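You operate a simulated robot arm through the tools that you are given. There is no shell and no other tool.

Carry out the task below with a simulated robot arm. There is one attempt and no reset: what you move stays moved.

JOB
Brush out and spray the coping joint, then seat the oblong indent.
Fine: use the dust brush first and put it back; the indent goes right down in the oblong recess. Set down upright: dust brush.

Only the result counts: the job must be done as asked and must still hold three seconds after the hand-in. Knocking over, shifting, dropping, spilling or breaking anything else fails it.

ROBOT AND FRAMES
A 7-joint arm with a two-finger parallel gripper, fixed in place. Base frame: the origin is at the foot of the arm, x ahead of it, y to its left, z up. Units: m, degrees, N and s.
With the tool pointing down near the work surface it reaches from about 0.44 to 0.92 m from the base axis. Its first joint turns from -115.0 to 115.0 degrees. Payload 3.91 kg.
The tool frame sits at the grasp point between the pads (the TCP): z along the fingers, y along the line on which they close. The tips reach 0.03 m beyond it. Largest opening 0.11 m; finger width 0.02, thickness 0.01; the body of the gripper, 0.048 by 0.112 m, starts 0.055 m behind the TCP.
Orientation is that of the tool frame in the base frame, as a unit quaternion [x, y, z, w]. With the fingers straight down and closing along the base's y, the tool's x points along the base's -x, its y along +y and its z along -z.

CONTROLS
- The arm moves only by the tool move_arm. Its argument "deltas" is a list of rows, each a list of 7 numbers: the shift along the tool's x, y, z in units of 250 mm (1.0 is 250 mm), then the turn, a rotation vector about the tool's x, y, z in units of 90 degrees (1.0 is 90 degrees), then the finger opening in m, from 0 to 0.11. In form: [[dx, dy, dz, rx, ry, rz, gripper], ...]. A call has 1 to 20 rows; each row is the pose to reach, as a shift and turn from the pose commanded when the call began, along the tool's axes at that moment. A call with a number of a shift or a turn outside -1 to 1 is refused whole. Each row takes 0.2 s and may step no farther than 0.05 m and 8.6 degrees from the row before; otherwise, or with a gripper value out of range, the whole call is refused. Where a pose cannot be reached the arm comes as near as it can. A force on the tool above 90 N (or 10 N above the force at the start of the call, whichever is more), or a blocked arm, ends the call early, and 0.2 s more pass. The fingers move at their own pace (about 0.153 m/s each) and stop on an object; they squeeze with about 27 N. The grip force told is the motor's: it shows also when the fingers shut on nothing. Time passes only in rows, and 0.2 s behind the last, so rows that repeat a pose let the fingers close. It gives the time, the measured TCP pose, the force on the tool (base axes), the opening and the grip force at its end, in the units of the frame above (readings bear some noise), with the torque about the TCP (base axes, N m) and any sound that the robot's microphone picked up, and new pictures: "show" is both (left out), scene, wrist or none.
- Cameras (640 x 400 px; columns grow to the right, rows downward): "scene" is fixed at [0.0499, 0.4996, 1.6375]; the picture's right is [-0.61, -0.79, 0.00], its down [-0.41, 0.32, -0.85] and it looks along [0.68, -0.52, -0.52] (base axes); focal length 318 px, centre (320, 200). "wrist" rides on the gripper at [0.072, 0.017, -0.103] in the tool frame; the picture's right is [-0.23, 0.97, 0.00], its down [-0.76, -0.18, -0.62] and it looks along [-0.61, -0.14, 0.78] (tool axes); focal length 222 px, centre (320, 200).
- lift_body(by): slides the trunk up (or, below 0, down) by that many m; the arm rides with it, the base frame stays. It gives what a move gives, with no picture.
- locate(camera, pixels): there is no depth. For up to 12 entries [column, row, z] of the newest picture of that camera ("zoom" is the newest enlarged one), the place [x, y] in the base frame at which the ray of that pixel passes the height z, good to about 0.003 m. No time passes.
- zoom(camera, box): a new picture of the part [left, top, right, bottom] of that camera's present view, enlarged. No time passes.
- sign_off(): hands the job in; it is judged then, once.

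Open the gripper and draw the arm clear of the work before you hand the job in, unless the task says otherwise.

The tools are called after ">>>" as name(argument=value, ...) on one line, values as JSON. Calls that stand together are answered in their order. move_arm: Moves the arm, as the interface text tells. Its arguments: {"type":"object","properties":{"deltas":{"type":"array","items":{"type":"array","items":{"type":"number"}}},"show":{"type":"string","enum":["both","scene","wrist","none"]}},"required":["deltas"]} The other tools are called the same way: lift_body (by) slides the trunk up or down; locate (camera, pixels) gives the place at which the rays of pixels pass given heights; zoom (camera, box) takes an enlarged picture of a part of a camera's view; sign_off () hands the job in.

At the start:

```text
time_s: 0.0
ee_pos: [0.5874, -0.3151, 1.2818]
tool_rot: [-0.001, 1.0, 0.0, 0.0]
ft_force: [0.3, -0.2, -1.0]
wrist_torque: [0.0, -0.01, 0.01]
finger_gap: 0.1103
gripper_force: 0.0
trunk travel left (down, up): [-0.8, 0.19]
```

scene: 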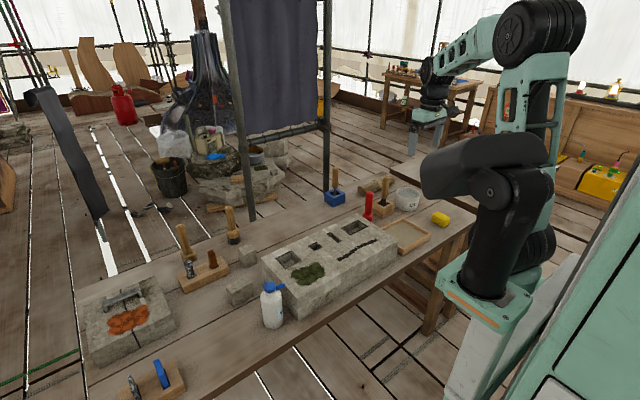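
wrist: 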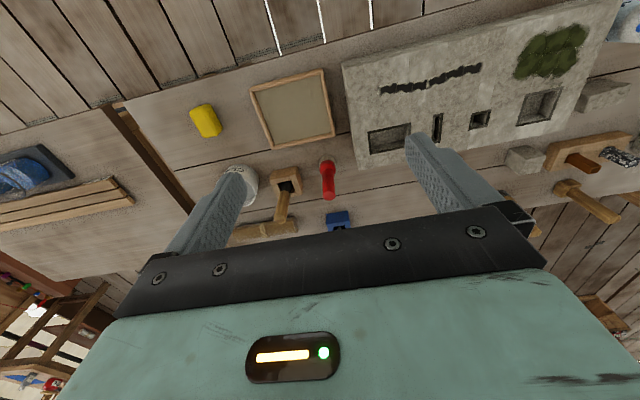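

The scene shows the bench with a stone block (about px 265-395, 215-310), tools around it. I'll zoom into several parts to identify the items.

>>> zoom(camera="scene", box=[240, 170, 400, 330])

>>> zoom(camera="scene", box=[310, 165, 470, 265])

>>> zoom(camera="scene", box=[160, 190, 300, 340])

>>> zoom(camera="scene", box=[70, 240, 230, 400])

>>> zoom(camera="wrist", box=[320, 0, 640, 200])

>>> zoom(camera="wrist", box=[160, 50, 420, 250])

```text
2.50 times, centred on (320, 250) of scene
```

zoom: 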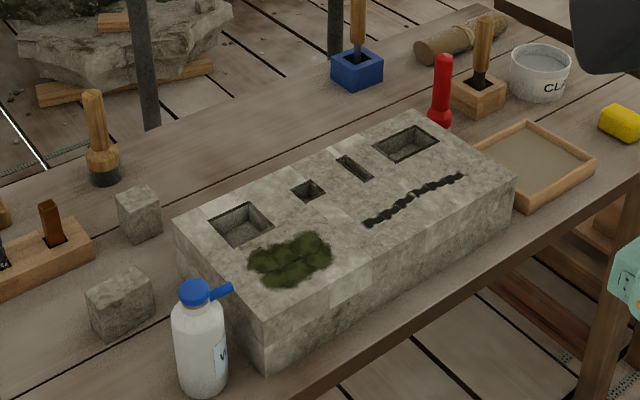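

```text
4.00 times, centred on (390, 215) of scene
```

zoom: 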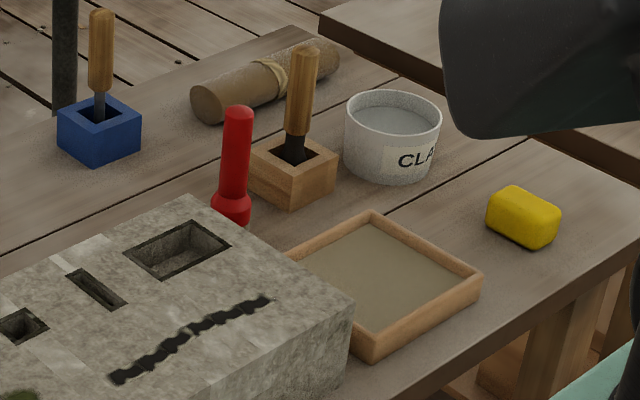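

```text
2.67 times, centred on (230, 265) of scene
```

zoom: 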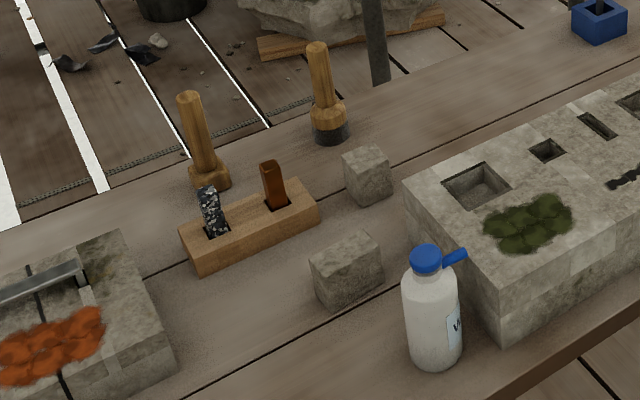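

```text
2.50 times, centred on (150, 320) of scene
```

zoom: 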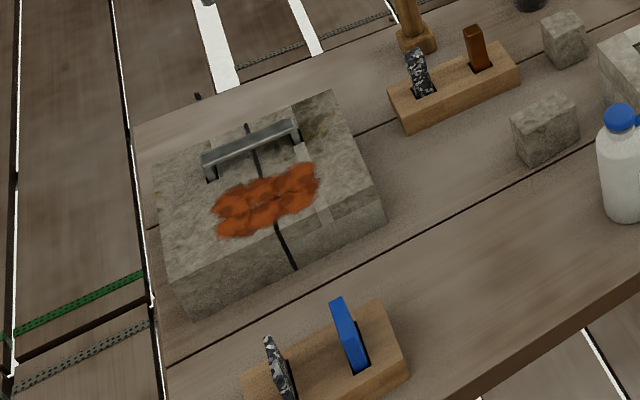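

```text
2.00 times, centred on (480, 100) of wrist
```

zoom: 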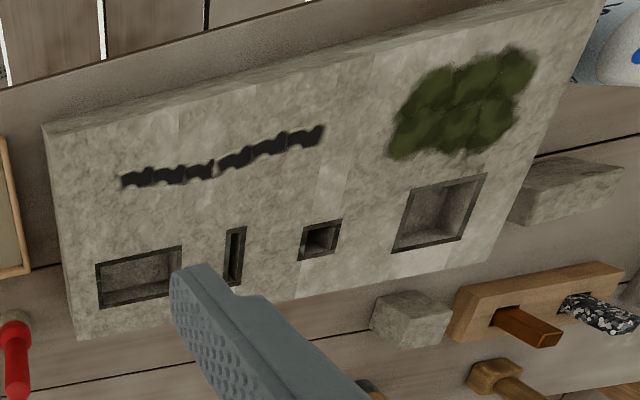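

```text
2.00 times, centred on (290, 150) of wrist
```

zoom: 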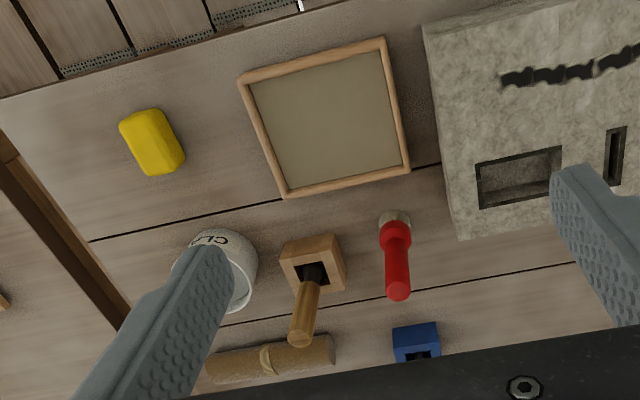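

I'll triangulate the bench height using items that both cameras see: the yellow sponge (scene 440,219; wrist 205,120) and the joint's ends.

>>> locate(camera="scene", pixels=[[440, 219, 0.6], [440, 219, 0.7], [440, 219, 0.8], [440, 219, 0.9], [333, 260, 0.7], [333, 260, 0.8], [333, 260, 0.9], [333, 260, 1.0]])

>>> locate(camera="wrist", pixels=[[205, 120, 0.6], [205, 120, 0.7], [205, 120, 0.8], [205, 120, 0.9], [480, 66, 0.7], [480, 66, 0.8], [480, 66, 0.9], [480, 66, 1.0]])

```text
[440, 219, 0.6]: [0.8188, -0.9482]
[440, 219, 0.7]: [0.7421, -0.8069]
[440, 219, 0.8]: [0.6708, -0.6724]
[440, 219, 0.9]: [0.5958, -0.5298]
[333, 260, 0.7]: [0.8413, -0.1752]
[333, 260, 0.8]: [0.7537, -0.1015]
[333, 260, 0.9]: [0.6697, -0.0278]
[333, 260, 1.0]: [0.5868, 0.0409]
```

```text
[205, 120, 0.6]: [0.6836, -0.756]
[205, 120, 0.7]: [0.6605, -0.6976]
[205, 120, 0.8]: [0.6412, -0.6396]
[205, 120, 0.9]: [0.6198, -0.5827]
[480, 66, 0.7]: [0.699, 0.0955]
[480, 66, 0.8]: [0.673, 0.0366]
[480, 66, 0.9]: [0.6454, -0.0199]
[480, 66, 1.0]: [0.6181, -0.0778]
```

The sponge top triangulates to about z 0.84 and the block top to about 0.9. I'll locate the main items in the scene picture at bench height.

>>> locate(camera="scene", pixels=[[271, 326, 0.8], [233, 243, 0.8], [240, 303, 0.8], [240, 265, 0.8], [334, 202, 0.8], [381, 213, 0.8], [367, 218, 0.8], [190, 257, 0.8], [155, 390, 0.8], [130, 330, 0.8], [300, 315, 0.8], [408, 205, 0.8]])

>>> locate(camera="wrist", pixels=[[237, 185, 0.8], [285, 180, 0.8], [326, 165, 0.8], [338, 218, 0.8], [382, 90, 0.9], [480, 66, 0.9], [370, 155, 0.9], [410, 125, 0.9], [540, 108, 0.9], [480, 120, 0.9], [437, 128, 0.9]])

>>> locate(camera="scene", pixels=[[333, 260, 0.9], [376, 239, 0.9], [290, 259, 0.9], [315, 246, 0.9], [333, 236, 0.9], [354, 227, 0.9], [310, 273, 0.9], [262, 258, 0.9], [349, 214, 0.9], [397, 240, 0.9], [305, 292, 0.9]])

```text
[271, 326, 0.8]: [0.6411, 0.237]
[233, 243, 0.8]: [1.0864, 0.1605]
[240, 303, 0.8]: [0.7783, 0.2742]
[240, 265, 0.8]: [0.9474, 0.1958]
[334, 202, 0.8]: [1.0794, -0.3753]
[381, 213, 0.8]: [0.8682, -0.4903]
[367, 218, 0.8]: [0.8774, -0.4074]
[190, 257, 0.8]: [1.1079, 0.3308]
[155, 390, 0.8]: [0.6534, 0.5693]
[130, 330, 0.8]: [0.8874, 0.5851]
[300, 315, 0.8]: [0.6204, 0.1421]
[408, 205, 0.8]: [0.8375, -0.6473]
```

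```text
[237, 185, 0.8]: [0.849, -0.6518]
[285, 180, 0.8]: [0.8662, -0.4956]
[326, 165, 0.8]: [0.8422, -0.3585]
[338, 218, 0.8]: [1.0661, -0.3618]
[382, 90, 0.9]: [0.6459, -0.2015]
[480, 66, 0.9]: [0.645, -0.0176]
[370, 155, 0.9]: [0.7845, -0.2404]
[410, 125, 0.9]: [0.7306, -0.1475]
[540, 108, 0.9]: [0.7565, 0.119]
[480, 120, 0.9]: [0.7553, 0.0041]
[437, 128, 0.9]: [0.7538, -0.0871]
```

```text
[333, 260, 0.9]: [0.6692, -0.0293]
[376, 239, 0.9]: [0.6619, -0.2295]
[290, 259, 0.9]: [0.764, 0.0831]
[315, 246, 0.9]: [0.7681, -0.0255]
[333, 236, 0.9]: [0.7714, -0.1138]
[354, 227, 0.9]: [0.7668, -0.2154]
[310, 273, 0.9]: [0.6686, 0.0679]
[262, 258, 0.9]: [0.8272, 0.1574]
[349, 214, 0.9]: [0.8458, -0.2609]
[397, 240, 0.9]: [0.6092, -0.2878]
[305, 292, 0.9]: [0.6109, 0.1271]
```

The brushes stand fairly far away (x about 0.87–1.08). I'll lower the hand about 0.18 m for a closer look at the right group of tools.

>>> move_arm(deltas=[[-0.04, -0.03, 0.18, 0, 0, 0, 0.11], [-0.08, -0.06, 0.36, 0, 0, 0, 0.11], [-0.12, -0.1, 0.54, 0, 0, 0, 0.11], [-0.16, -0.14, 0.72, 0, 0, 0, 0.11]])

```text
time_s: 1.0
ee_pos: [0.6276, -0.3472, 1.1024]
tool_rot: [0.0, 1.0, 0.0, 0.001]
ft_force: [-0.2, 0.3, -0.3]
wrist_torque: [0.01, 0.01, 0.0]
finger_gap: 0.1102
gripper_force: 0.1
trunk travel left (down, up): [-0.8, 0.19]
```

scene: 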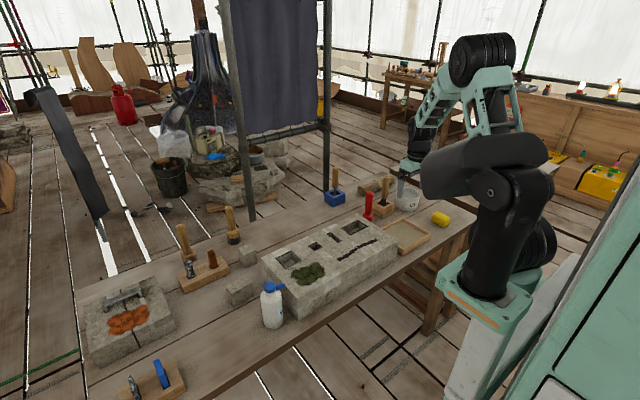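
wrist: 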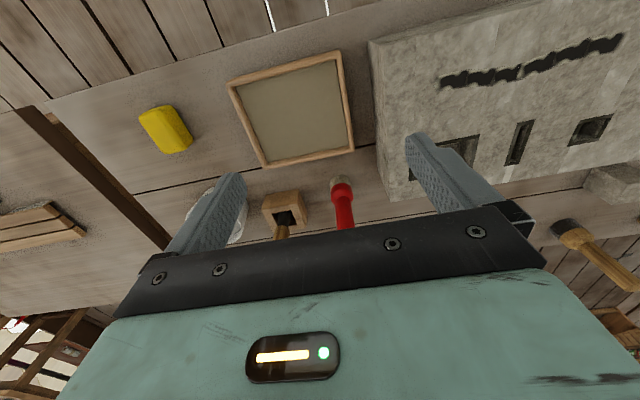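

The red-handled item (wrist 340,195) has a pale collar, and the wooden holder is at (285,210). I'll move forward to get these into the unobstructed upper part of the wrist view.

>>> move_arm(deltas=[[-0.17, -0.05, 0, 0, 0, 0, 0.11], [-0.34, -0.1, 0, 0, 0, 0, 0.11], [-0.51, -0.15, 0, 0, 0, 0, 0.11], [-0.68, -0.2, 0, 0, 0, 0, 0.11]])

>>> zoom(camera="wrist", box=[160, 0, 480, 200])

```text
time_s: 2.0
ee_pos: [0.7956, -0.4003, 1.1025]
tool_rot: [0.0, 1.0, 0.0, 0.0]
ft_force: [-0.2, -0.1, 0.1]
wrist_torque: [0.01, 0.01, -0.04]
finger_gap: 0.1101
gripper_force: 0.0
trunk travel left (down, up): [-0.8, 0.19]
```

scene: 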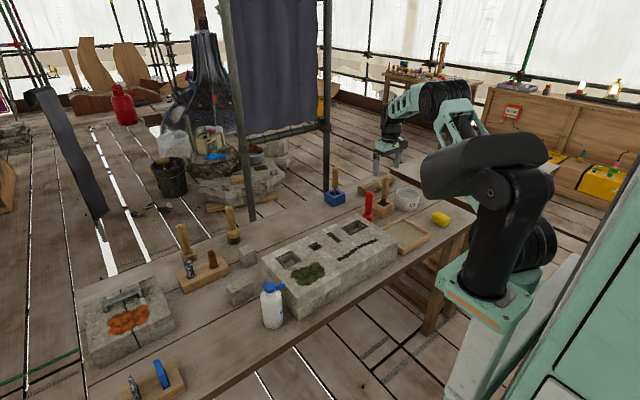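
wrist: 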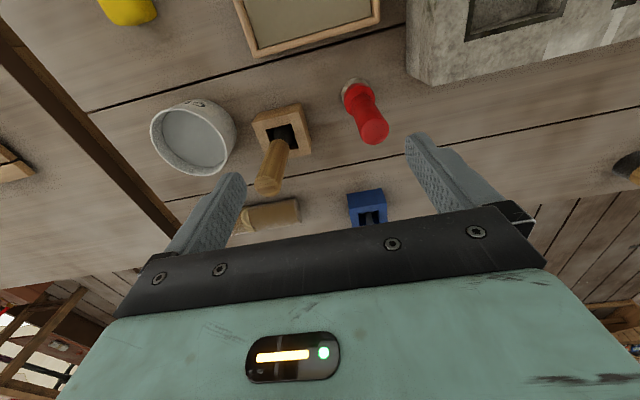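

```text
2.00 times, centred on (320, 100) of wrist
```

zoom: 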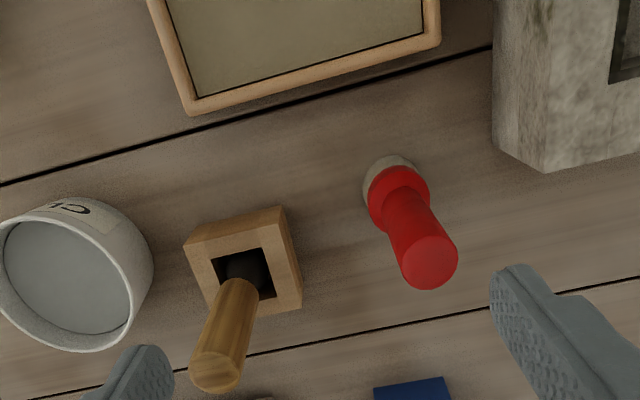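

The red item stands on a pale bristle end, and the wooden-handled tool sits in a holder. I'll zoom tightly on each candidate brush in the scene picture.

>>> zoom(camera="scene", box=[350, 170, 410, 225])

>>> zoom(camera="scene", box=[210, 195, 260, 250])

>>> zoom(camera="scene", box=[310, 160, 360, 215])

>>> zoom(camera="scene", box=[165, 215, 235, 300])

>>> zoom(camera="scene", box=[250, 270, 300, 335])

>>> zoom(camera="scene", box=[110, 340, 190, 400])

```text
7.27 times, centred on (380, 198) of scene
```

zoom: 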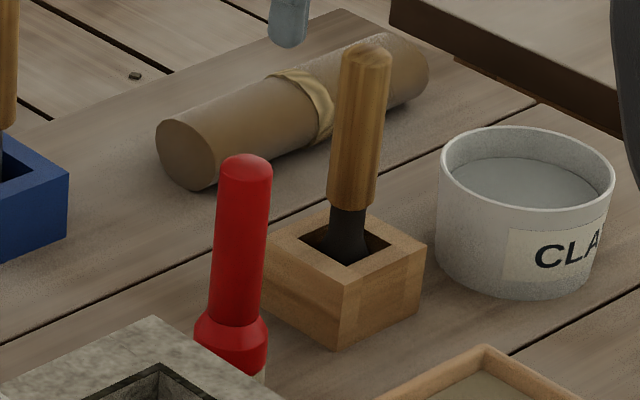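

```text
7.27 times, centred on (235, 222) of scene
```

zoom: 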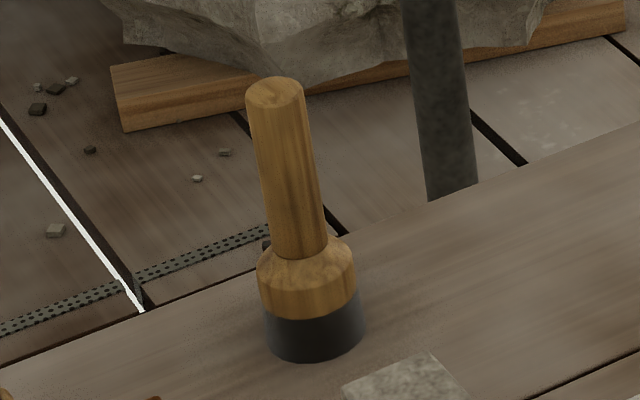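

```text
7.27 times, centred on (335, 188) of scene
```

zoom: 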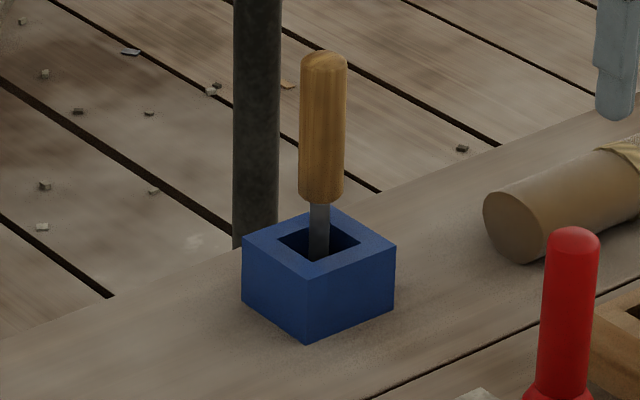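

```text
4.71 times, centred on (200, 258) of scene
```

zoom: 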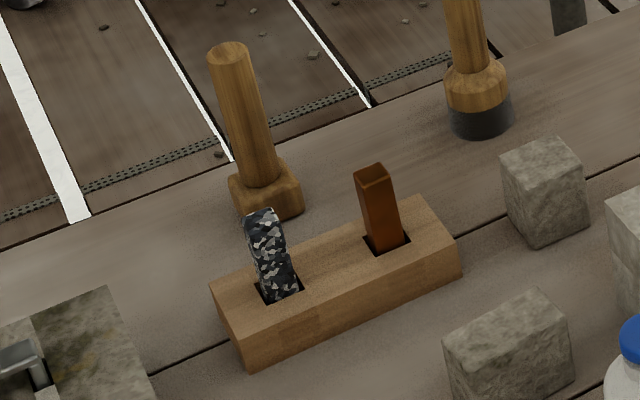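

```text
6.15 times, centred on (275, 302) of scene
```

zoom: 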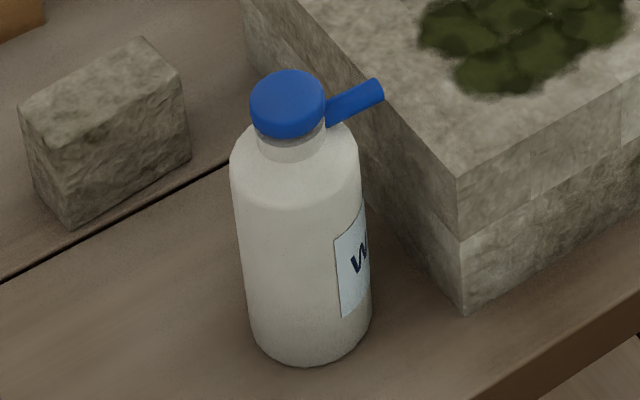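

```text
6.67 times, centred on (150, 370) of scene
```

zoom: 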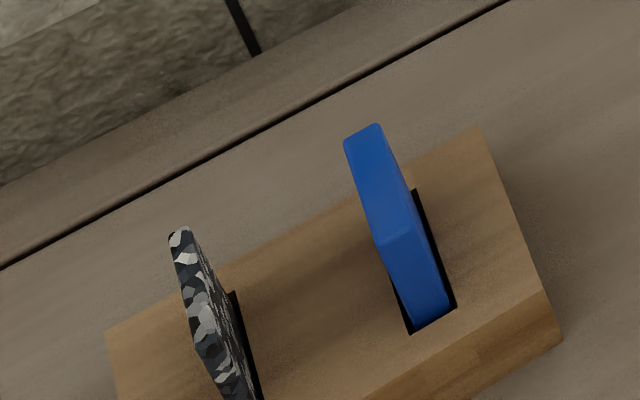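

I'll triangulate the red-handled brush, the far wooden brush and the holders from both cameras.

>>> locate(camera="wrist", pixels=[[354, 88, 0.8], [354, 88, 0.83], [372, 132, 0.95], [372, 132, 1.0], [281, 135, 0.85], [270, 185, 0.95], [270, 185, 1.0], [367, 208, 0.85], [630, 165, 0.8], [630, 165, 0.83], [190, 140, 0.85], [465, 40, 0.92]])

>>> locate(camera="scene", pixels=[[370, 219, 0.8], [370, 219, 0.83], [369, 192, 0.95], [369, 192, 1.0], [382, 206, 0.85], [386, 176, 0.95], [386, 176, 1.0], [334, 194, 0.85], [233, 240, 0.8], [233, 240, 0.83], [408, 195, 0.85], [229, 208, 0.95]])

```text
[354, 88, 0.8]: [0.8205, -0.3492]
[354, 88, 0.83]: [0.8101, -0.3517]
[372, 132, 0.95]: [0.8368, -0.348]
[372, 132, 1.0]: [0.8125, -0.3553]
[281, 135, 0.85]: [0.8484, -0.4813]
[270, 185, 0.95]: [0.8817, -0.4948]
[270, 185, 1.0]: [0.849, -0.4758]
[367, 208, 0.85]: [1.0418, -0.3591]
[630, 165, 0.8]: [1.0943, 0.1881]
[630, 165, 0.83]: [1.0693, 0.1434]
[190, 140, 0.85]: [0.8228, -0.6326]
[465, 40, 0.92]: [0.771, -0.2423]
```

```text
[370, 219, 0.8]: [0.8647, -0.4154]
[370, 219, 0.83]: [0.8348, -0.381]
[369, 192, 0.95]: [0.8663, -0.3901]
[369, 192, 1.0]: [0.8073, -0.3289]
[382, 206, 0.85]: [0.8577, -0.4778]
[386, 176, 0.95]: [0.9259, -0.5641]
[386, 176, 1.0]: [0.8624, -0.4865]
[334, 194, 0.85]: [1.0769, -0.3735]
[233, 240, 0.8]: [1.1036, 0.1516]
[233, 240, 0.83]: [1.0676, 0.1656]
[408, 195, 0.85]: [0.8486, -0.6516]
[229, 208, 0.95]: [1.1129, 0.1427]
```

The red-handled brush triangulates to about (0.825, -0.352), top z about 0.98, within reach; the far wooden one is at about (1.07, 0.16), out of downward reach. I'll swing left for close views of the left-hand items.

>>> move_arm(deltas=[[-0.02, 0.19, 0, 0, 0, 0, 0.11], [-0.04, 0.38, 0, 0, 0, 0, 0.11], [-0.06, 0.57, 0, 0, 0, 0, 0.11], [-0.08, 0.76, 0, 0, 0, 0, 0.11], [-0.1, 0.95, 0, 0, 0, 0, 0.11]], show="none")

>>> move_arm(deltas=[[-0.02, 0.19, 0, 0, 0, 0, 0.11], [-0.04, 0.38, 0, 0, 0, 0, 0.11], [-0.06, 0.57, 0, 0, 0, 0, 0.11], [-0.08, 0.76, 0, 0, 0, 0, 0.11], [-0.1, 0.95, 0, 0, 0, 0, 0.11]])

>>> zoom(camera="wrist", box=[240, 0, 640, 250])

```text
time_s: 3.2
ee_pos: [0.8234, -0.1661, 1.1025]
tool_rot: [0.001, 1.0, 0.0, 0.0]
ft_force: [-0.1, 0.1, -0.4]
wrist_torque: [0.03, -0.01, 0.0]
finger_gap: 0.1101
gripper_force: 0.0
trunk travel left (down, up): [-0.8, 0.19]
```

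```text
time_s: 4.4
ee_pos: [0.8466, 0.0744, 1.1048]
tool_rot: [0.001, 1.0, 0.0, 0.0]
ft_force: [-0.6, -1.1, 0.1]
wrist_torque: [0.07, -0.01, 0.01]
finger_gap: 0.1102
gripper_force: 0.1
trunk travel left (down, up): [-0.8, 0.19]
```

scene: 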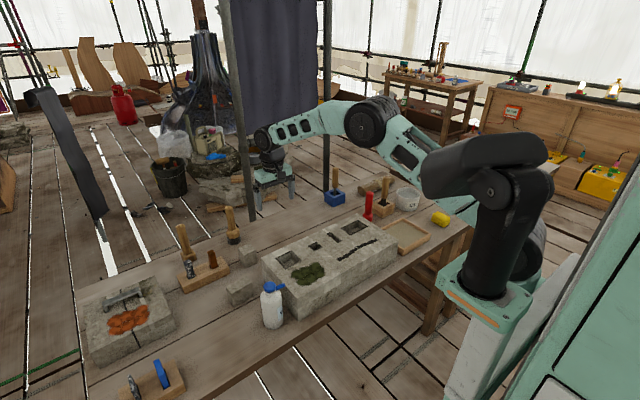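
wrist: 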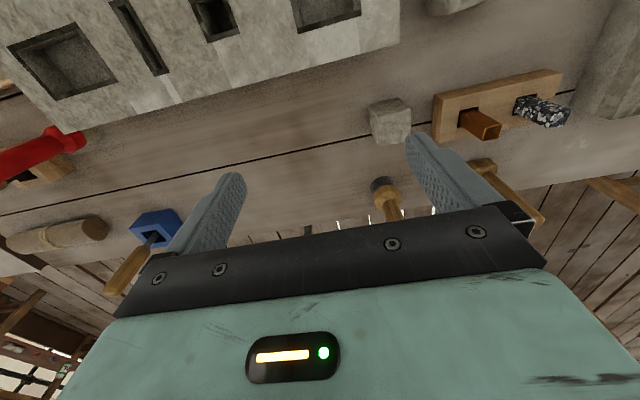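

```text
1.60 times, centred on (440, 125) of wrist
```

zoom: 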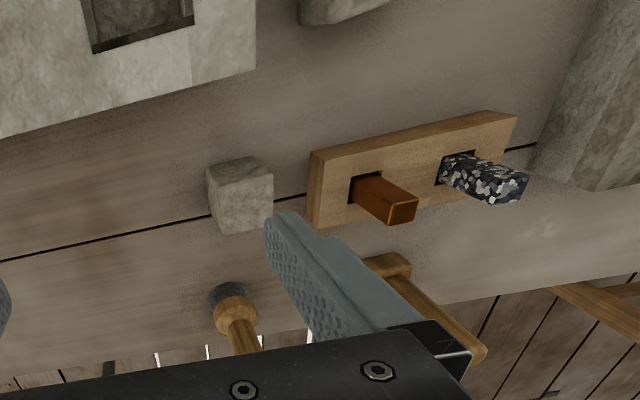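

The far wooden brush has grey bristles; beside it is a wooden-headed item. I'll zoom at higher scale on these.

>>> zoom(camera="wrist", box=[350, 90, 430, 230])

>>> zoom(camera="wrist", box=[460, 140, 560, 230])

>>> zoom(camera="wrist", box=[0, 110, 220, 300])

>>> zoom(camera="wrist", box=[0, 0, 400, 110])

```text
2.86 times, centred on (390, 160) of wrist
```

zoom: 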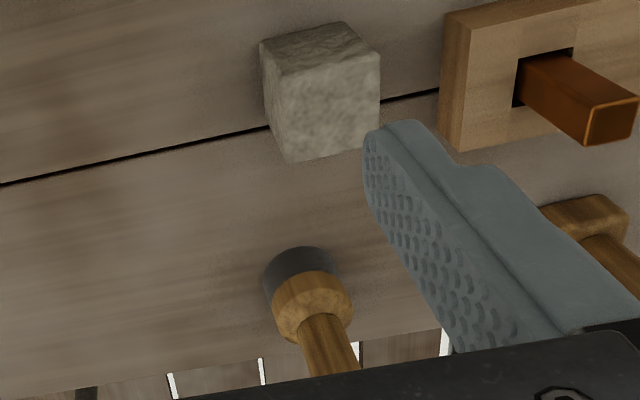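

```text
4.44 times, centred on (510, 185) of wrist
```

zoom: 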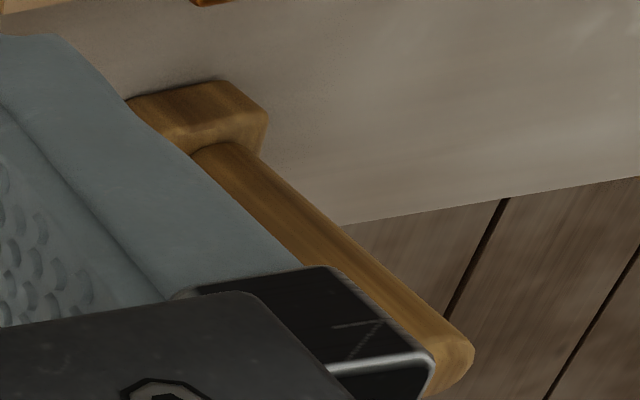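

```text
2.11 times, centred on (110, 205) of wrist
```

zoom: 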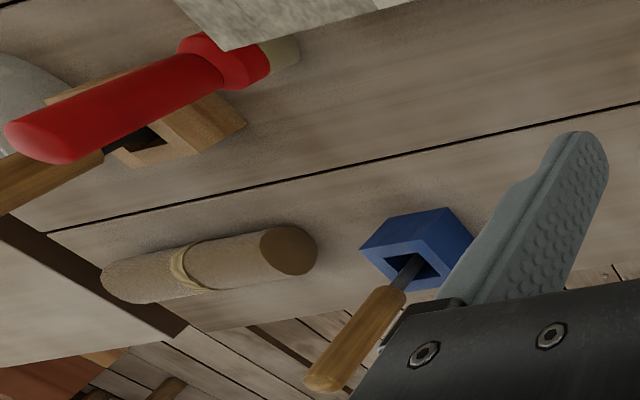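

```text
1.60 times, centred on (200, 55) of wrist
```

zoom: 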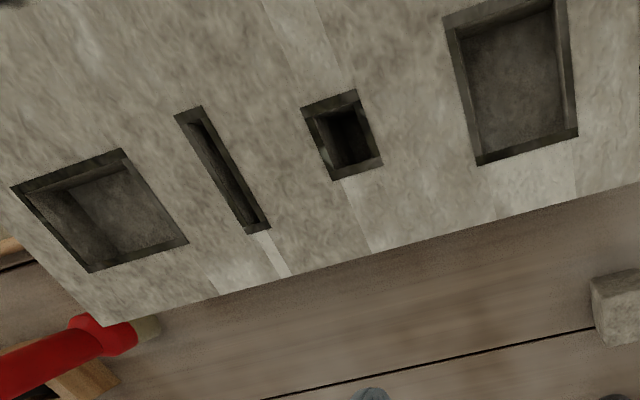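

Now I'll measure the recesses and stones: corners of the two large recesses, block corners and the stone's corners in the scene view.

>>> locate(camera="scene", pixels=[[341.2, 229.6, 0.92], [356.4, 220.4, 0.92], [368, 226.4, 0.92], [352.8, 235.6, 0.92], [275.6, 259.6, 0.92], [288.8, 251.2, 0.92], [301.6, 258.8, 0.92], [287.2, 269.2, 0.92], [262, 258, 0.92], [349, 214, 0.92], [398.5, 240, 0.92], [302, 293, 0.92]])

>>> locate(camera="wrist", pixels=[[7, 47, 0.92], [75, 24, 0.92], [117, 80, 0.92], [55, 102, 0.92], [278, 4, 0.92], [300, 33, 0.92], [361, 15, 0.92], [65, 134, 0.92], [400, 44, 0.92], [109, 4, 0.92], [153, 75, 0.92], [168, 72, 0.92]])

>>> zoom(camera="scene", box=[220, 240, 270, 310])

```text
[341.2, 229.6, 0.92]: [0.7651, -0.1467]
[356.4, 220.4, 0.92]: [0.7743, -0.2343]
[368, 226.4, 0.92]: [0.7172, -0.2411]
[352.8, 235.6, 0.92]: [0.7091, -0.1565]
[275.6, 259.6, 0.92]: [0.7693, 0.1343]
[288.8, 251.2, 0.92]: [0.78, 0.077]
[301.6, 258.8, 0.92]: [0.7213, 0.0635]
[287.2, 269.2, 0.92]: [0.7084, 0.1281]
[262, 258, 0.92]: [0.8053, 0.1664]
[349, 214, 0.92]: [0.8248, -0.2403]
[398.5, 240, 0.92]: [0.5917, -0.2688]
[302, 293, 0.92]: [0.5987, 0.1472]
```

```text
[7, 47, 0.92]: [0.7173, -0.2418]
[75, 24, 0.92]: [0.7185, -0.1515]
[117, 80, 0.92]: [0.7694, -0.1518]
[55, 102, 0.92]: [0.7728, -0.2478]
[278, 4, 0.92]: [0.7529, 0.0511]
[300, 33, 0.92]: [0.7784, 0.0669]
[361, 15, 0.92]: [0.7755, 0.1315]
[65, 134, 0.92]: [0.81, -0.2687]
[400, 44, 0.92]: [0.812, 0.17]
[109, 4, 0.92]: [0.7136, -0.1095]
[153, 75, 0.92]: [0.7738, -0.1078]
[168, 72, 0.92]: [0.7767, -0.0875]
```

```text
5.71 times, centred on (245, 275) of scene
```

zoom: 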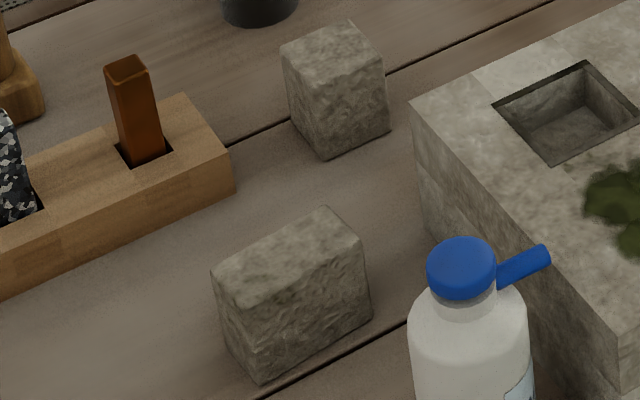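

Both cameras agree on block top z ≈ 0.92; the oblong recess spans about x 0.713–0.772, y -0.15 to -0.243. Now I'll move back and left to view the bottle and the oblong stone from above.

>>> move_arm(deltas=[[0.16, 0.08, -0.04, 0, 0, 0, 0.11], [0.32, 0.16, -0.08, 0, 0, 0, 0.11], [0.48, 0.24, -0.12, 0, 0, 0, 0.11], [0.64, 0.32, -0.16, 0, 0, 0, 0.11], [0.8, 0.42, -0.2, 0, 0, 0, 0.11], [0.96, 0.5, -0.2, 0, 0, 0, 0.11]])

>>> zoom(camera="wrist", box=[160, 0, 480, 200])

```text
time_s: 5.8
ee_pos: [0.6063, 0.1981, 1.154]
tool_rot: [0.0, 1.0, 0.0, 0.0]
ft_force: [0.7, -0.4, 0.4]
wrist_torque: [0.02, 0.05, 0.01]
finger_gap: 0.1102
gripper_force: 0.1
trunk travel left (down, up): [-0.8, 0.19]
```

scene: 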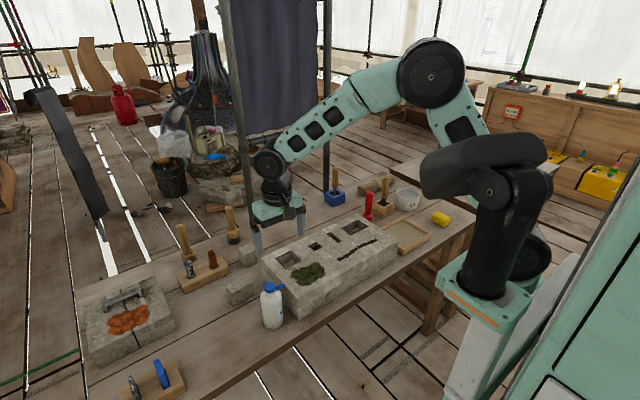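
wrist: 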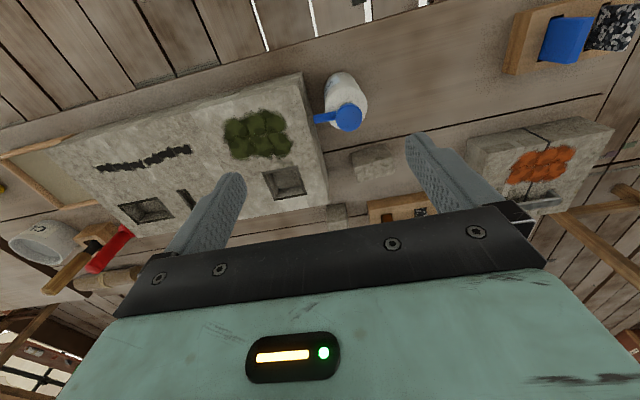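

```text
2.00 times, centred on (320, 100) of wrist
```

zoom: 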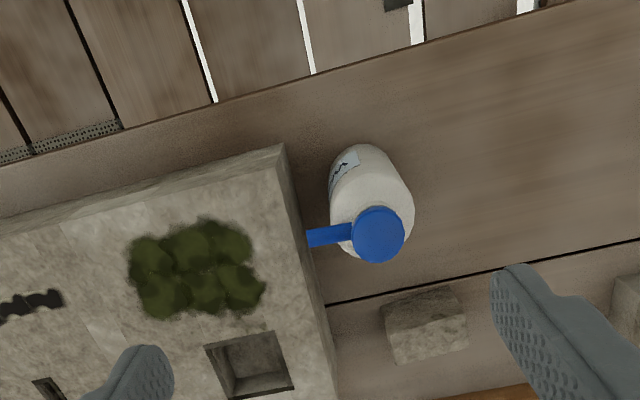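

The bottle's blue spout (wrist zoom 308–350, 237) points toward -y, over toward the block. I'll triangulate its cap, spout tip and body, plus the oblong stone.

>>> locate(camera="wrist", pixels=[[349, 117, 0.98], [349, 117, 1.0], [349, 117, 1.02], [315, 119, 0.98], [315, 119, 1.0], [344, 88, 0.82], [373, 155, 0.88], [353, 152, 0.88], [394, 158, 0.88], [358, 181, 0.88], [352, 155, 0.9], [391, 145, 0.9]])

>>> locate(camera="scene", pixels=[[269.5, 286, 0.98], [269.5, 286, 1.0], [269.5, 286, 1.02], [285, 285, 0.98], [285, 285, 1.0], [269.5, 302, 0.9], [272, 325, 0.82], [226, 288, 0.88], [247, 276, 0.88], [252, 283, 0.88], [232, 293, 0.88], [238, 286, 0.88]])

```text
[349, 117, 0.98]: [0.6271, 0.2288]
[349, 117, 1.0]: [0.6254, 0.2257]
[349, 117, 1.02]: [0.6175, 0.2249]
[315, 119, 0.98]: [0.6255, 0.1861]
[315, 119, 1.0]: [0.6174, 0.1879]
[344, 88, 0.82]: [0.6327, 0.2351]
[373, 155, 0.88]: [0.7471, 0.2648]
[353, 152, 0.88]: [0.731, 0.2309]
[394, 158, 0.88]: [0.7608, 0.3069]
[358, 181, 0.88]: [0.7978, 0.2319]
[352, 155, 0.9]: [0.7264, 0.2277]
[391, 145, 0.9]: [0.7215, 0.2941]
```

```text
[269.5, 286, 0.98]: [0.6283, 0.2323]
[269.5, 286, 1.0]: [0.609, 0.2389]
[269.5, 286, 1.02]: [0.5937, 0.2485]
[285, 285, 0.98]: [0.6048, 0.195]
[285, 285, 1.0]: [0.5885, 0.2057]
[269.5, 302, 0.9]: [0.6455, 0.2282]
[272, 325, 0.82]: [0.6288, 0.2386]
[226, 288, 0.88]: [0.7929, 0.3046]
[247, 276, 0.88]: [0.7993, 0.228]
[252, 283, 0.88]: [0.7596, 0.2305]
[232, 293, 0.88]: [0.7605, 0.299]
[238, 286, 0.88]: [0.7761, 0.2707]
```

Bottle axis is at about (0.627, 0.232), cap top z ≈ 0.98, spout tip at about (0.625, 0.186, 0.965). Next I locate the joint at z = 0.92 and zoom in on it.

>>> locate(camera="wrist", pixels=[[97, 169, 0.92], [120, 163, 0.92], [145, 161, 0.92], [170, 154, 0.92], [190, 149, 0.92], [120, 210, 0.92], [152, 197, 0.92], [173, 213, 0.92]])

>>> locate(camera="scene", pixels=[[337.5, 259, 0.92], [350, 253, 0.92], [360, 248, 0.92], [377, 240, 0.92], [290, 259, 0.92], [333, 236, 0.92]])

>>> zoom(camera="scene", box=[320, 205, 410, 275])

>>> zoom(camera="wrist", box=[60, 100, 320, 230])

```text
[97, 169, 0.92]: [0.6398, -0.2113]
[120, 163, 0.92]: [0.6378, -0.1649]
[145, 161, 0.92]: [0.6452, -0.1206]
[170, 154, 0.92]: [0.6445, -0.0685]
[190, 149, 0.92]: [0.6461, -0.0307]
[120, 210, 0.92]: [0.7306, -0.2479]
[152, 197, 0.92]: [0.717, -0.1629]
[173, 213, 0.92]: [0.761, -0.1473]
```

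```text
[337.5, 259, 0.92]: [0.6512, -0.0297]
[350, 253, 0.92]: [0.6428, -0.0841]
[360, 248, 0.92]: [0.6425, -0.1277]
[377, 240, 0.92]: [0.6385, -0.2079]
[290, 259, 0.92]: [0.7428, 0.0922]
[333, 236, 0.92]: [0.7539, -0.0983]
```

```text
5.71 times, centred on (365, 240) of scene
```

zoom: 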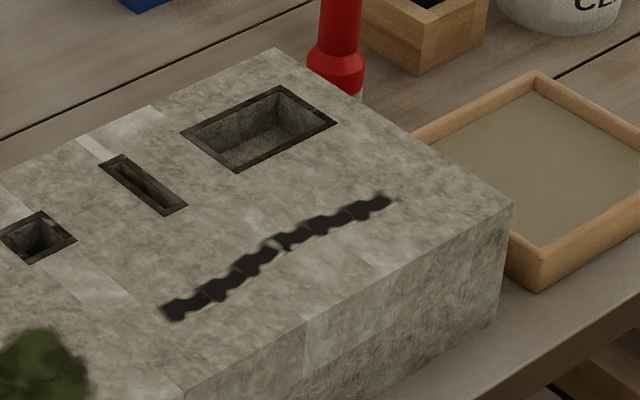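

```text
2.46 times, centred on (190, 165) of wrist
```

zoom: 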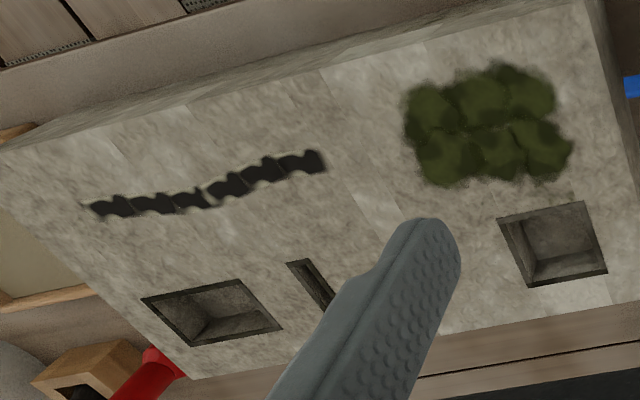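

The joint runs from about (0.648, -0.03) to (0.639, -0.21) on the block top at z 0.92. Now I travel high to the red brush for a precise look.

>>> move_arm(deltas=[[-0.08, -0.18, 0, 0, 0, 0, 0.11], [-0.16, -0.36, 0, 0, 0, 0, 0.11], [-0.24, -0.54, 0, 0, 0, 0, 0.11], [-0.32, -0.72, 0, 0, 0, 0, 0.11], [-0.4, -0.9, 0, 0, 0, 0, 0.11]], show="none")

>>> move_arm(deltas=[[-0.04, -0.19, 0.02, 0, 0, 0, 0.11], [-0.08, -0.38, 0.04, 0, 0, 0, 0.11], [-0.12, -0.57, 0.06, 0, 0, 0, 0.11], [-0.16, -0.76, 0.08, 0, 0, 0, 0.11], [-0.2, -0.95, 0.1, 0, 0, 0, 0.11]], show="none")

>>> move_arm(deltas=[[-0.06, -0.16, 0.06, 0, 0, 0, 0.11], [-0.1, -0.34, 0.1, 0, 0, 0, 0.11], [-0.1, -0.34, 0.1, 0, 0, 0, 0.11]])

>>> zoom(camera="wrist", box=[200, 0, 440, 200])

```text
time_s: 7.0
ee_pos: [0.7109, -0.027, 1.1526]
tool_rot: [0.0, 1.0, 0.0, 0.0]
ft_force: [0.1, 0.0, 0.4]
wrist_torque: [-0.04, -0.01, -0.01]
finger_gap: 0.11
gripper_force: 0.0
trunk travel left (down, up): [-0.8, 0.19]
```

```text
time_s: 8.2
ee_pos: [0.7563, -0.2622, 1.1262]
tool_rot: [-0.001, 1.0, 0.0, 0.0]
ft_force: [0.1, 0.3, 0.1]
wrist_torque: [-0.08, 0.0, -0.03]
finger_gap: 0.1102
gripper_force: 0.0
trunk travel left (down, up): [-0.8, 0.19]
```

```text
time_s: 9.0
ee_pos: [0.78, -0.3489, 1.1015]
tool_rot: [0.0, 1.0, 0.0, -0.001]
ft_force: [-0.6, -0.9, -0.1]
wrist_torque: [-0.04, 0.01, -0.01]
finger_gap: 0.1098
gripper_force: 0.0
trunk travel left (down, up): [-0.8, 0.19]
```

scene: 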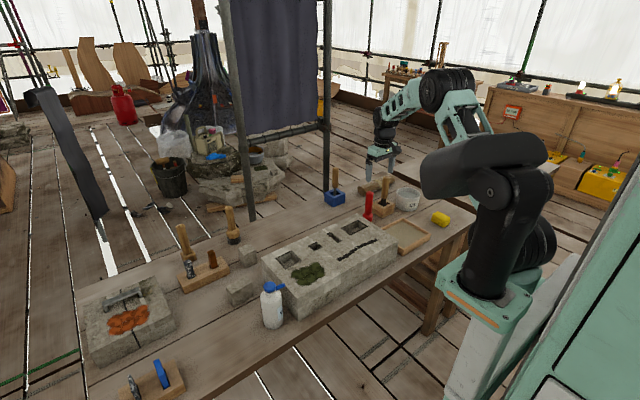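
wrist: 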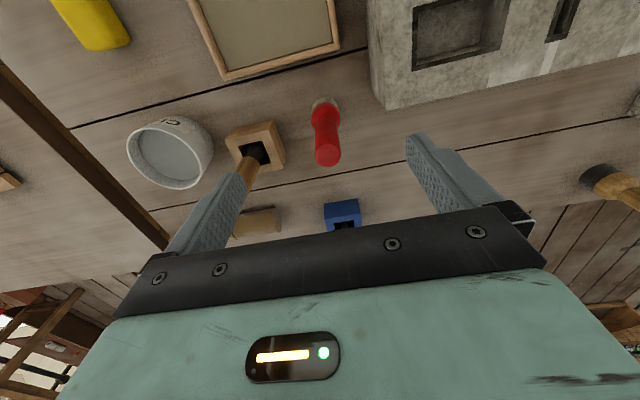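

```text
2.00 times, centred on (320, 100) of wrist
```

zoom: 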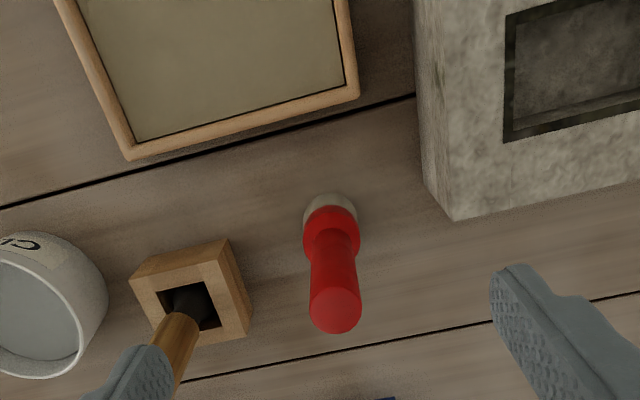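

The brush's top disc is at wrist px (327.5, 155) and its bristle end near (325, 104). I'll locate both at candidate heights from both cameras.

>>> locate(camera="wrist", pixels=[[327.5, 155, 0.96], [327.5, 155, 0.98], [327.5, 155, 1.0], [315, 155, 0.98], [340.5, 155, 0.98], [325, 104, 0.8], [325, 104, 0.82], [325, 104, 0.84], [415, 111, 0.92], [388, 109, 0.82], [325, 117, 0.87]])

>>> locate(camera="scene", pixels=[[368.8, 192.5, 0.96], [368.8, 192.5, 0.98], [368.8, 192.5, 1.0], [366.5, 218, 0.86], [366.5, 218, 0.84]])

```text
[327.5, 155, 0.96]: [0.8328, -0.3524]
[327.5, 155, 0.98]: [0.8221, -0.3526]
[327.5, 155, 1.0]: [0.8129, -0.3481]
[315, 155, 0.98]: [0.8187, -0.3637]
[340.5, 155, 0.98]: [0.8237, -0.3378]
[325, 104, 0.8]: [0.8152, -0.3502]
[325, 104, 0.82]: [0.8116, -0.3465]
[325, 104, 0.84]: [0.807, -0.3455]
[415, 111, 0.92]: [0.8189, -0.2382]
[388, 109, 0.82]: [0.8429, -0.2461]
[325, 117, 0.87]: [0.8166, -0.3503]
```

```text
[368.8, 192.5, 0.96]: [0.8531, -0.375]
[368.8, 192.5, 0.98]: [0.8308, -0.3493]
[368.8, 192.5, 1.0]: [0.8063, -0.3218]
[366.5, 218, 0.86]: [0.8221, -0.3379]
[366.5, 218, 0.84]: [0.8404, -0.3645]
```

The brush axis is at about (0.820, -0.350), top 0.98, handle about 26 mm. I centre over it with a 0.07 opening and descend to a grasp height of about z 0.945.

>>> move_arm(deltas=[[-0.16, -0.004, 0, 0, 0, 0, 0.07], [-0.16, -0.004, 0.12, 0, 0, 0, 0.07], [-0.16, -0.004, 0.24, 0, 0, 0, 0.07], [-0.16, -0.004, 0.24, 0, 0, 0, 0.07]])

>>> zoom(camera="wrist", box=[200, 0, 440, 200])

>>> zoom(camera="scene", box=[320, 130, 440, 240])

```text
time_s: 10.0
ee_pos: [0.8197, -0.3502, 1.0396]
tool_rot: [0.0, 1.0, 0.0, 0.0]
ft_force: [-0.6, 0.4, -0.1]
wrist_torque: [-0.03, 0.0, 0.0]
finger_gap: 0.0702
gripper_force: 0.0
trunk travel left (down, up): [-0.8, 0.19]
```

scene: 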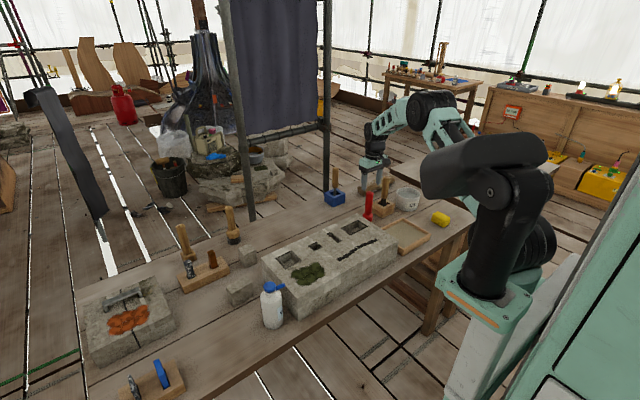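
wrist: 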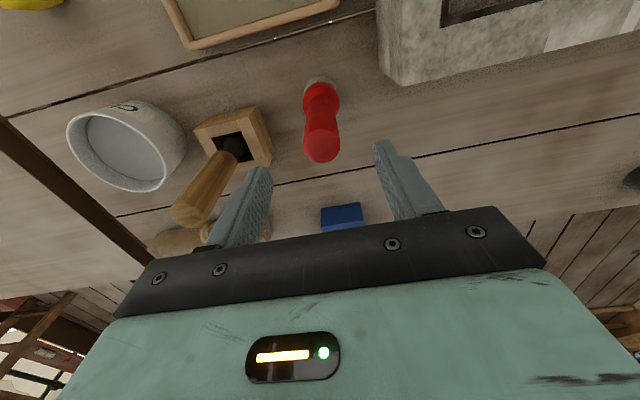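

```text
2.00 times, centred on (320, 100) of wrist
```

zoom: 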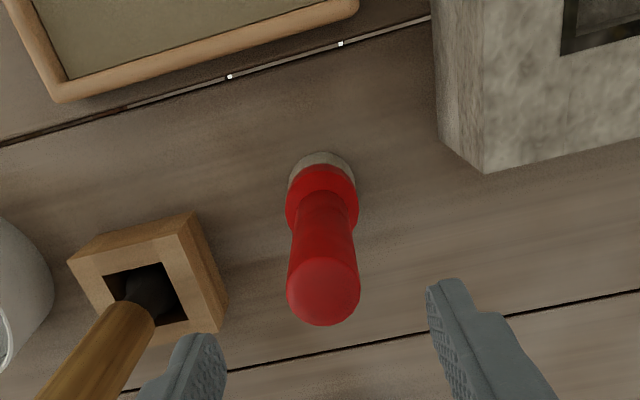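

```text
3.64 times, centred on (380, 185) of scene
```

zoom: 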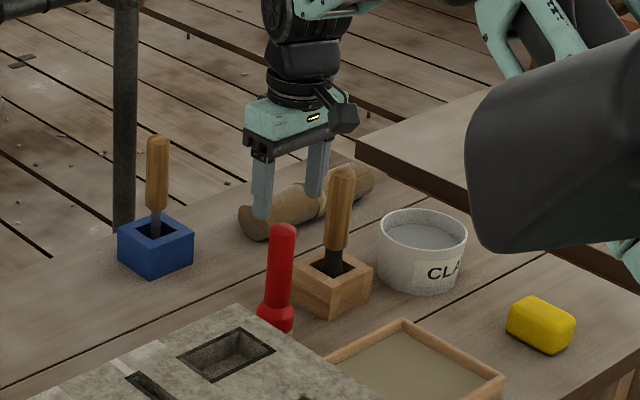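

The brush top (wrist 321.5, 145) matches the predicted projection of the tool axis, so alignment is good. I descend 0.095 m and close.

>>> move_arm(deltas=[[0, 0, 0.1, 0, 0, 0, 0.07], [0, 0, 0.2, 0, 0, 0, 0.07], [0, 0, 0.3, 0, 0, 0, 0.07], [0, 0, 0.38, 0, 0, 0, 0.07], [0, 0, 0.38, 0, 0, 0, 0.05], [0, 0, 0.38, 0, 0, 0, 0.035], [0, 0, 0.38, 0, 0, 0, 0.01], [0, 0, 0.38, 0, 0, 0, 0.0], [0, 0, 0.38, 0, 0, 0, 0.0]])

>>> zoom(camera="scene", box=[320, 130, 440, 240])

```text
time_s: 12.0
ee_pos: [0.8208, -0.3514, 0.9479]
tool_rot: [0.0, 1.0, 0.0, 0.0]
ft_force: [0.1, 0.0, -0.1]
wrist_torque: [0.01, 0.0, -0.02]
finger_gap: 0.0291
gripper_force: 26.7
trunk travel left (down, up): [-0.8, 0.19]
```

scene: 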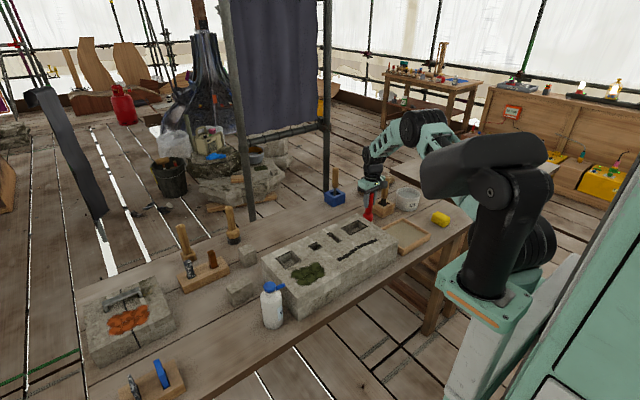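
wrist: 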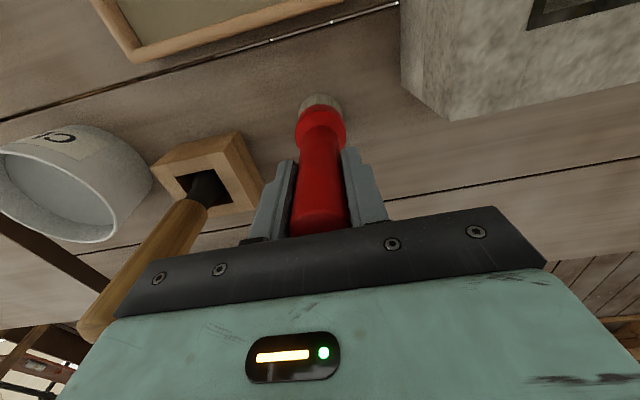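

```text
3.64 times, centred on (380, 185) of scene
```

zoom: 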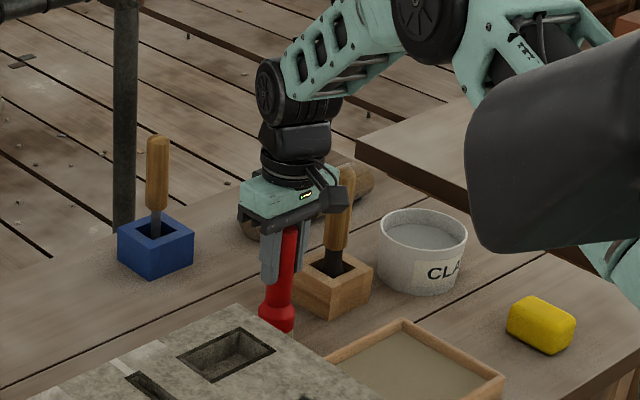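

Gripped: gap 0.029, force 26.7 N. I lift straight up about 0.17 m and check the brush stays in hand.

>>> move_arm(deltas=[[0, 0, -0.08, 0, 0, 0, 0.0], [0, 0, -0.2, 0, 0, 0, 0.0], [0, 0, -0.36, 0, 0, 0, 0.0], [0, 0, -0.52, 0, 0, 0, 0.0], [0, 0, -0.7, 0, 0, 0, 0.0]])

>>> zoom(camera="scene", box=[320, 130, 440, 240])

```text
time_s: 13.2
ee_pos: [0.8206, -0.3497, 1.125]
tool_rot: [0.001, 1.0, 0.0, 0.0]
ft_force: [1.1, -0.6, -2.1]
wrist_torque: [0.02, 0.0, 0.03]
finger_gap: 0.0292
gripper_force: 27.7
trunk travel left (down, up): [-0.8, 0.19]
```

scene: 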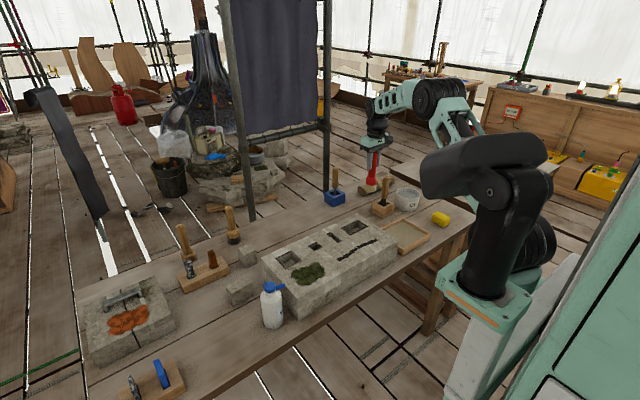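
wrist: 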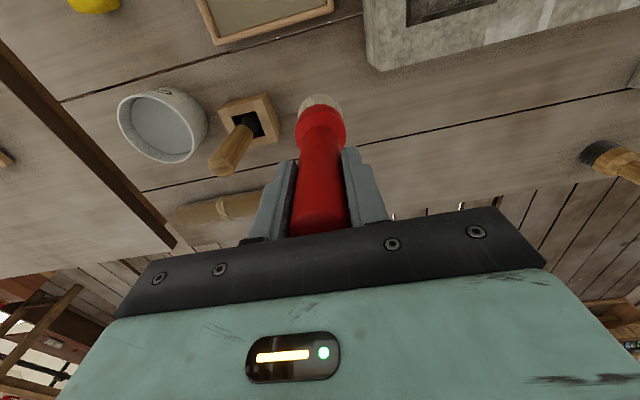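

```text
3.64 times, centred on (380, 185) of scene
```

zoom: 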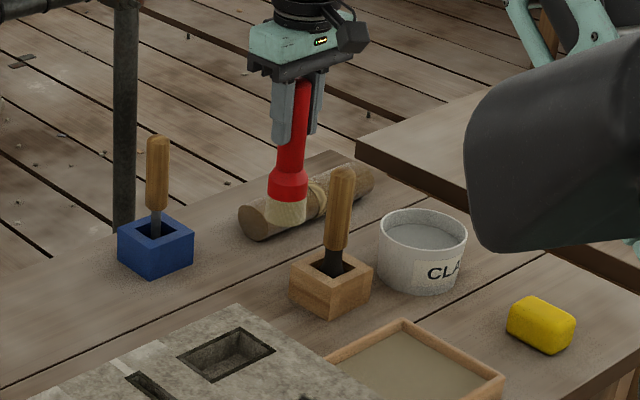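

The brush with its pale bristles hangs straight in the grip (-2 N). I'll work out the bristle-end height from the scene view (bristle end ~ (371, 191.5)).

>>> locate(camera="scene", pixels=[[370.9, 190.5, 0.96], [370.9, 190.5, 0.97], [370.9, 190.5, 0.98], [370.9, 190.5, 0.99], [370.9, 190.5, 1.0]])

>>> locate(camera="wrist", pixels=[[320, 99, 0.96], [320, 99, 0.98], [320, 99, 1.0], [300, 108, 0.98], [341, 105, 0.98]])

```text
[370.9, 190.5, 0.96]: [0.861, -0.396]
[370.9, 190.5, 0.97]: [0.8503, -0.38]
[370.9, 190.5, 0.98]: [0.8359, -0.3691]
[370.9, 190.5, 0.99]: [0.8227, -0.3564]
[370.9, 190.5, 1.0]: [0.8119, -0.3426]
```

```text
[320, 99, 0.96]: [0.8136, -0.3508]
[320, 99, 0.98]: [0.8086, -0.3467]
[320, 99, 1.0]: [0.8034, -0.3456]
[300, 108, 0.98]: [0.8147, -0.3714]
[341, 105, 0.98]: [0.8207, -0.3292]
```

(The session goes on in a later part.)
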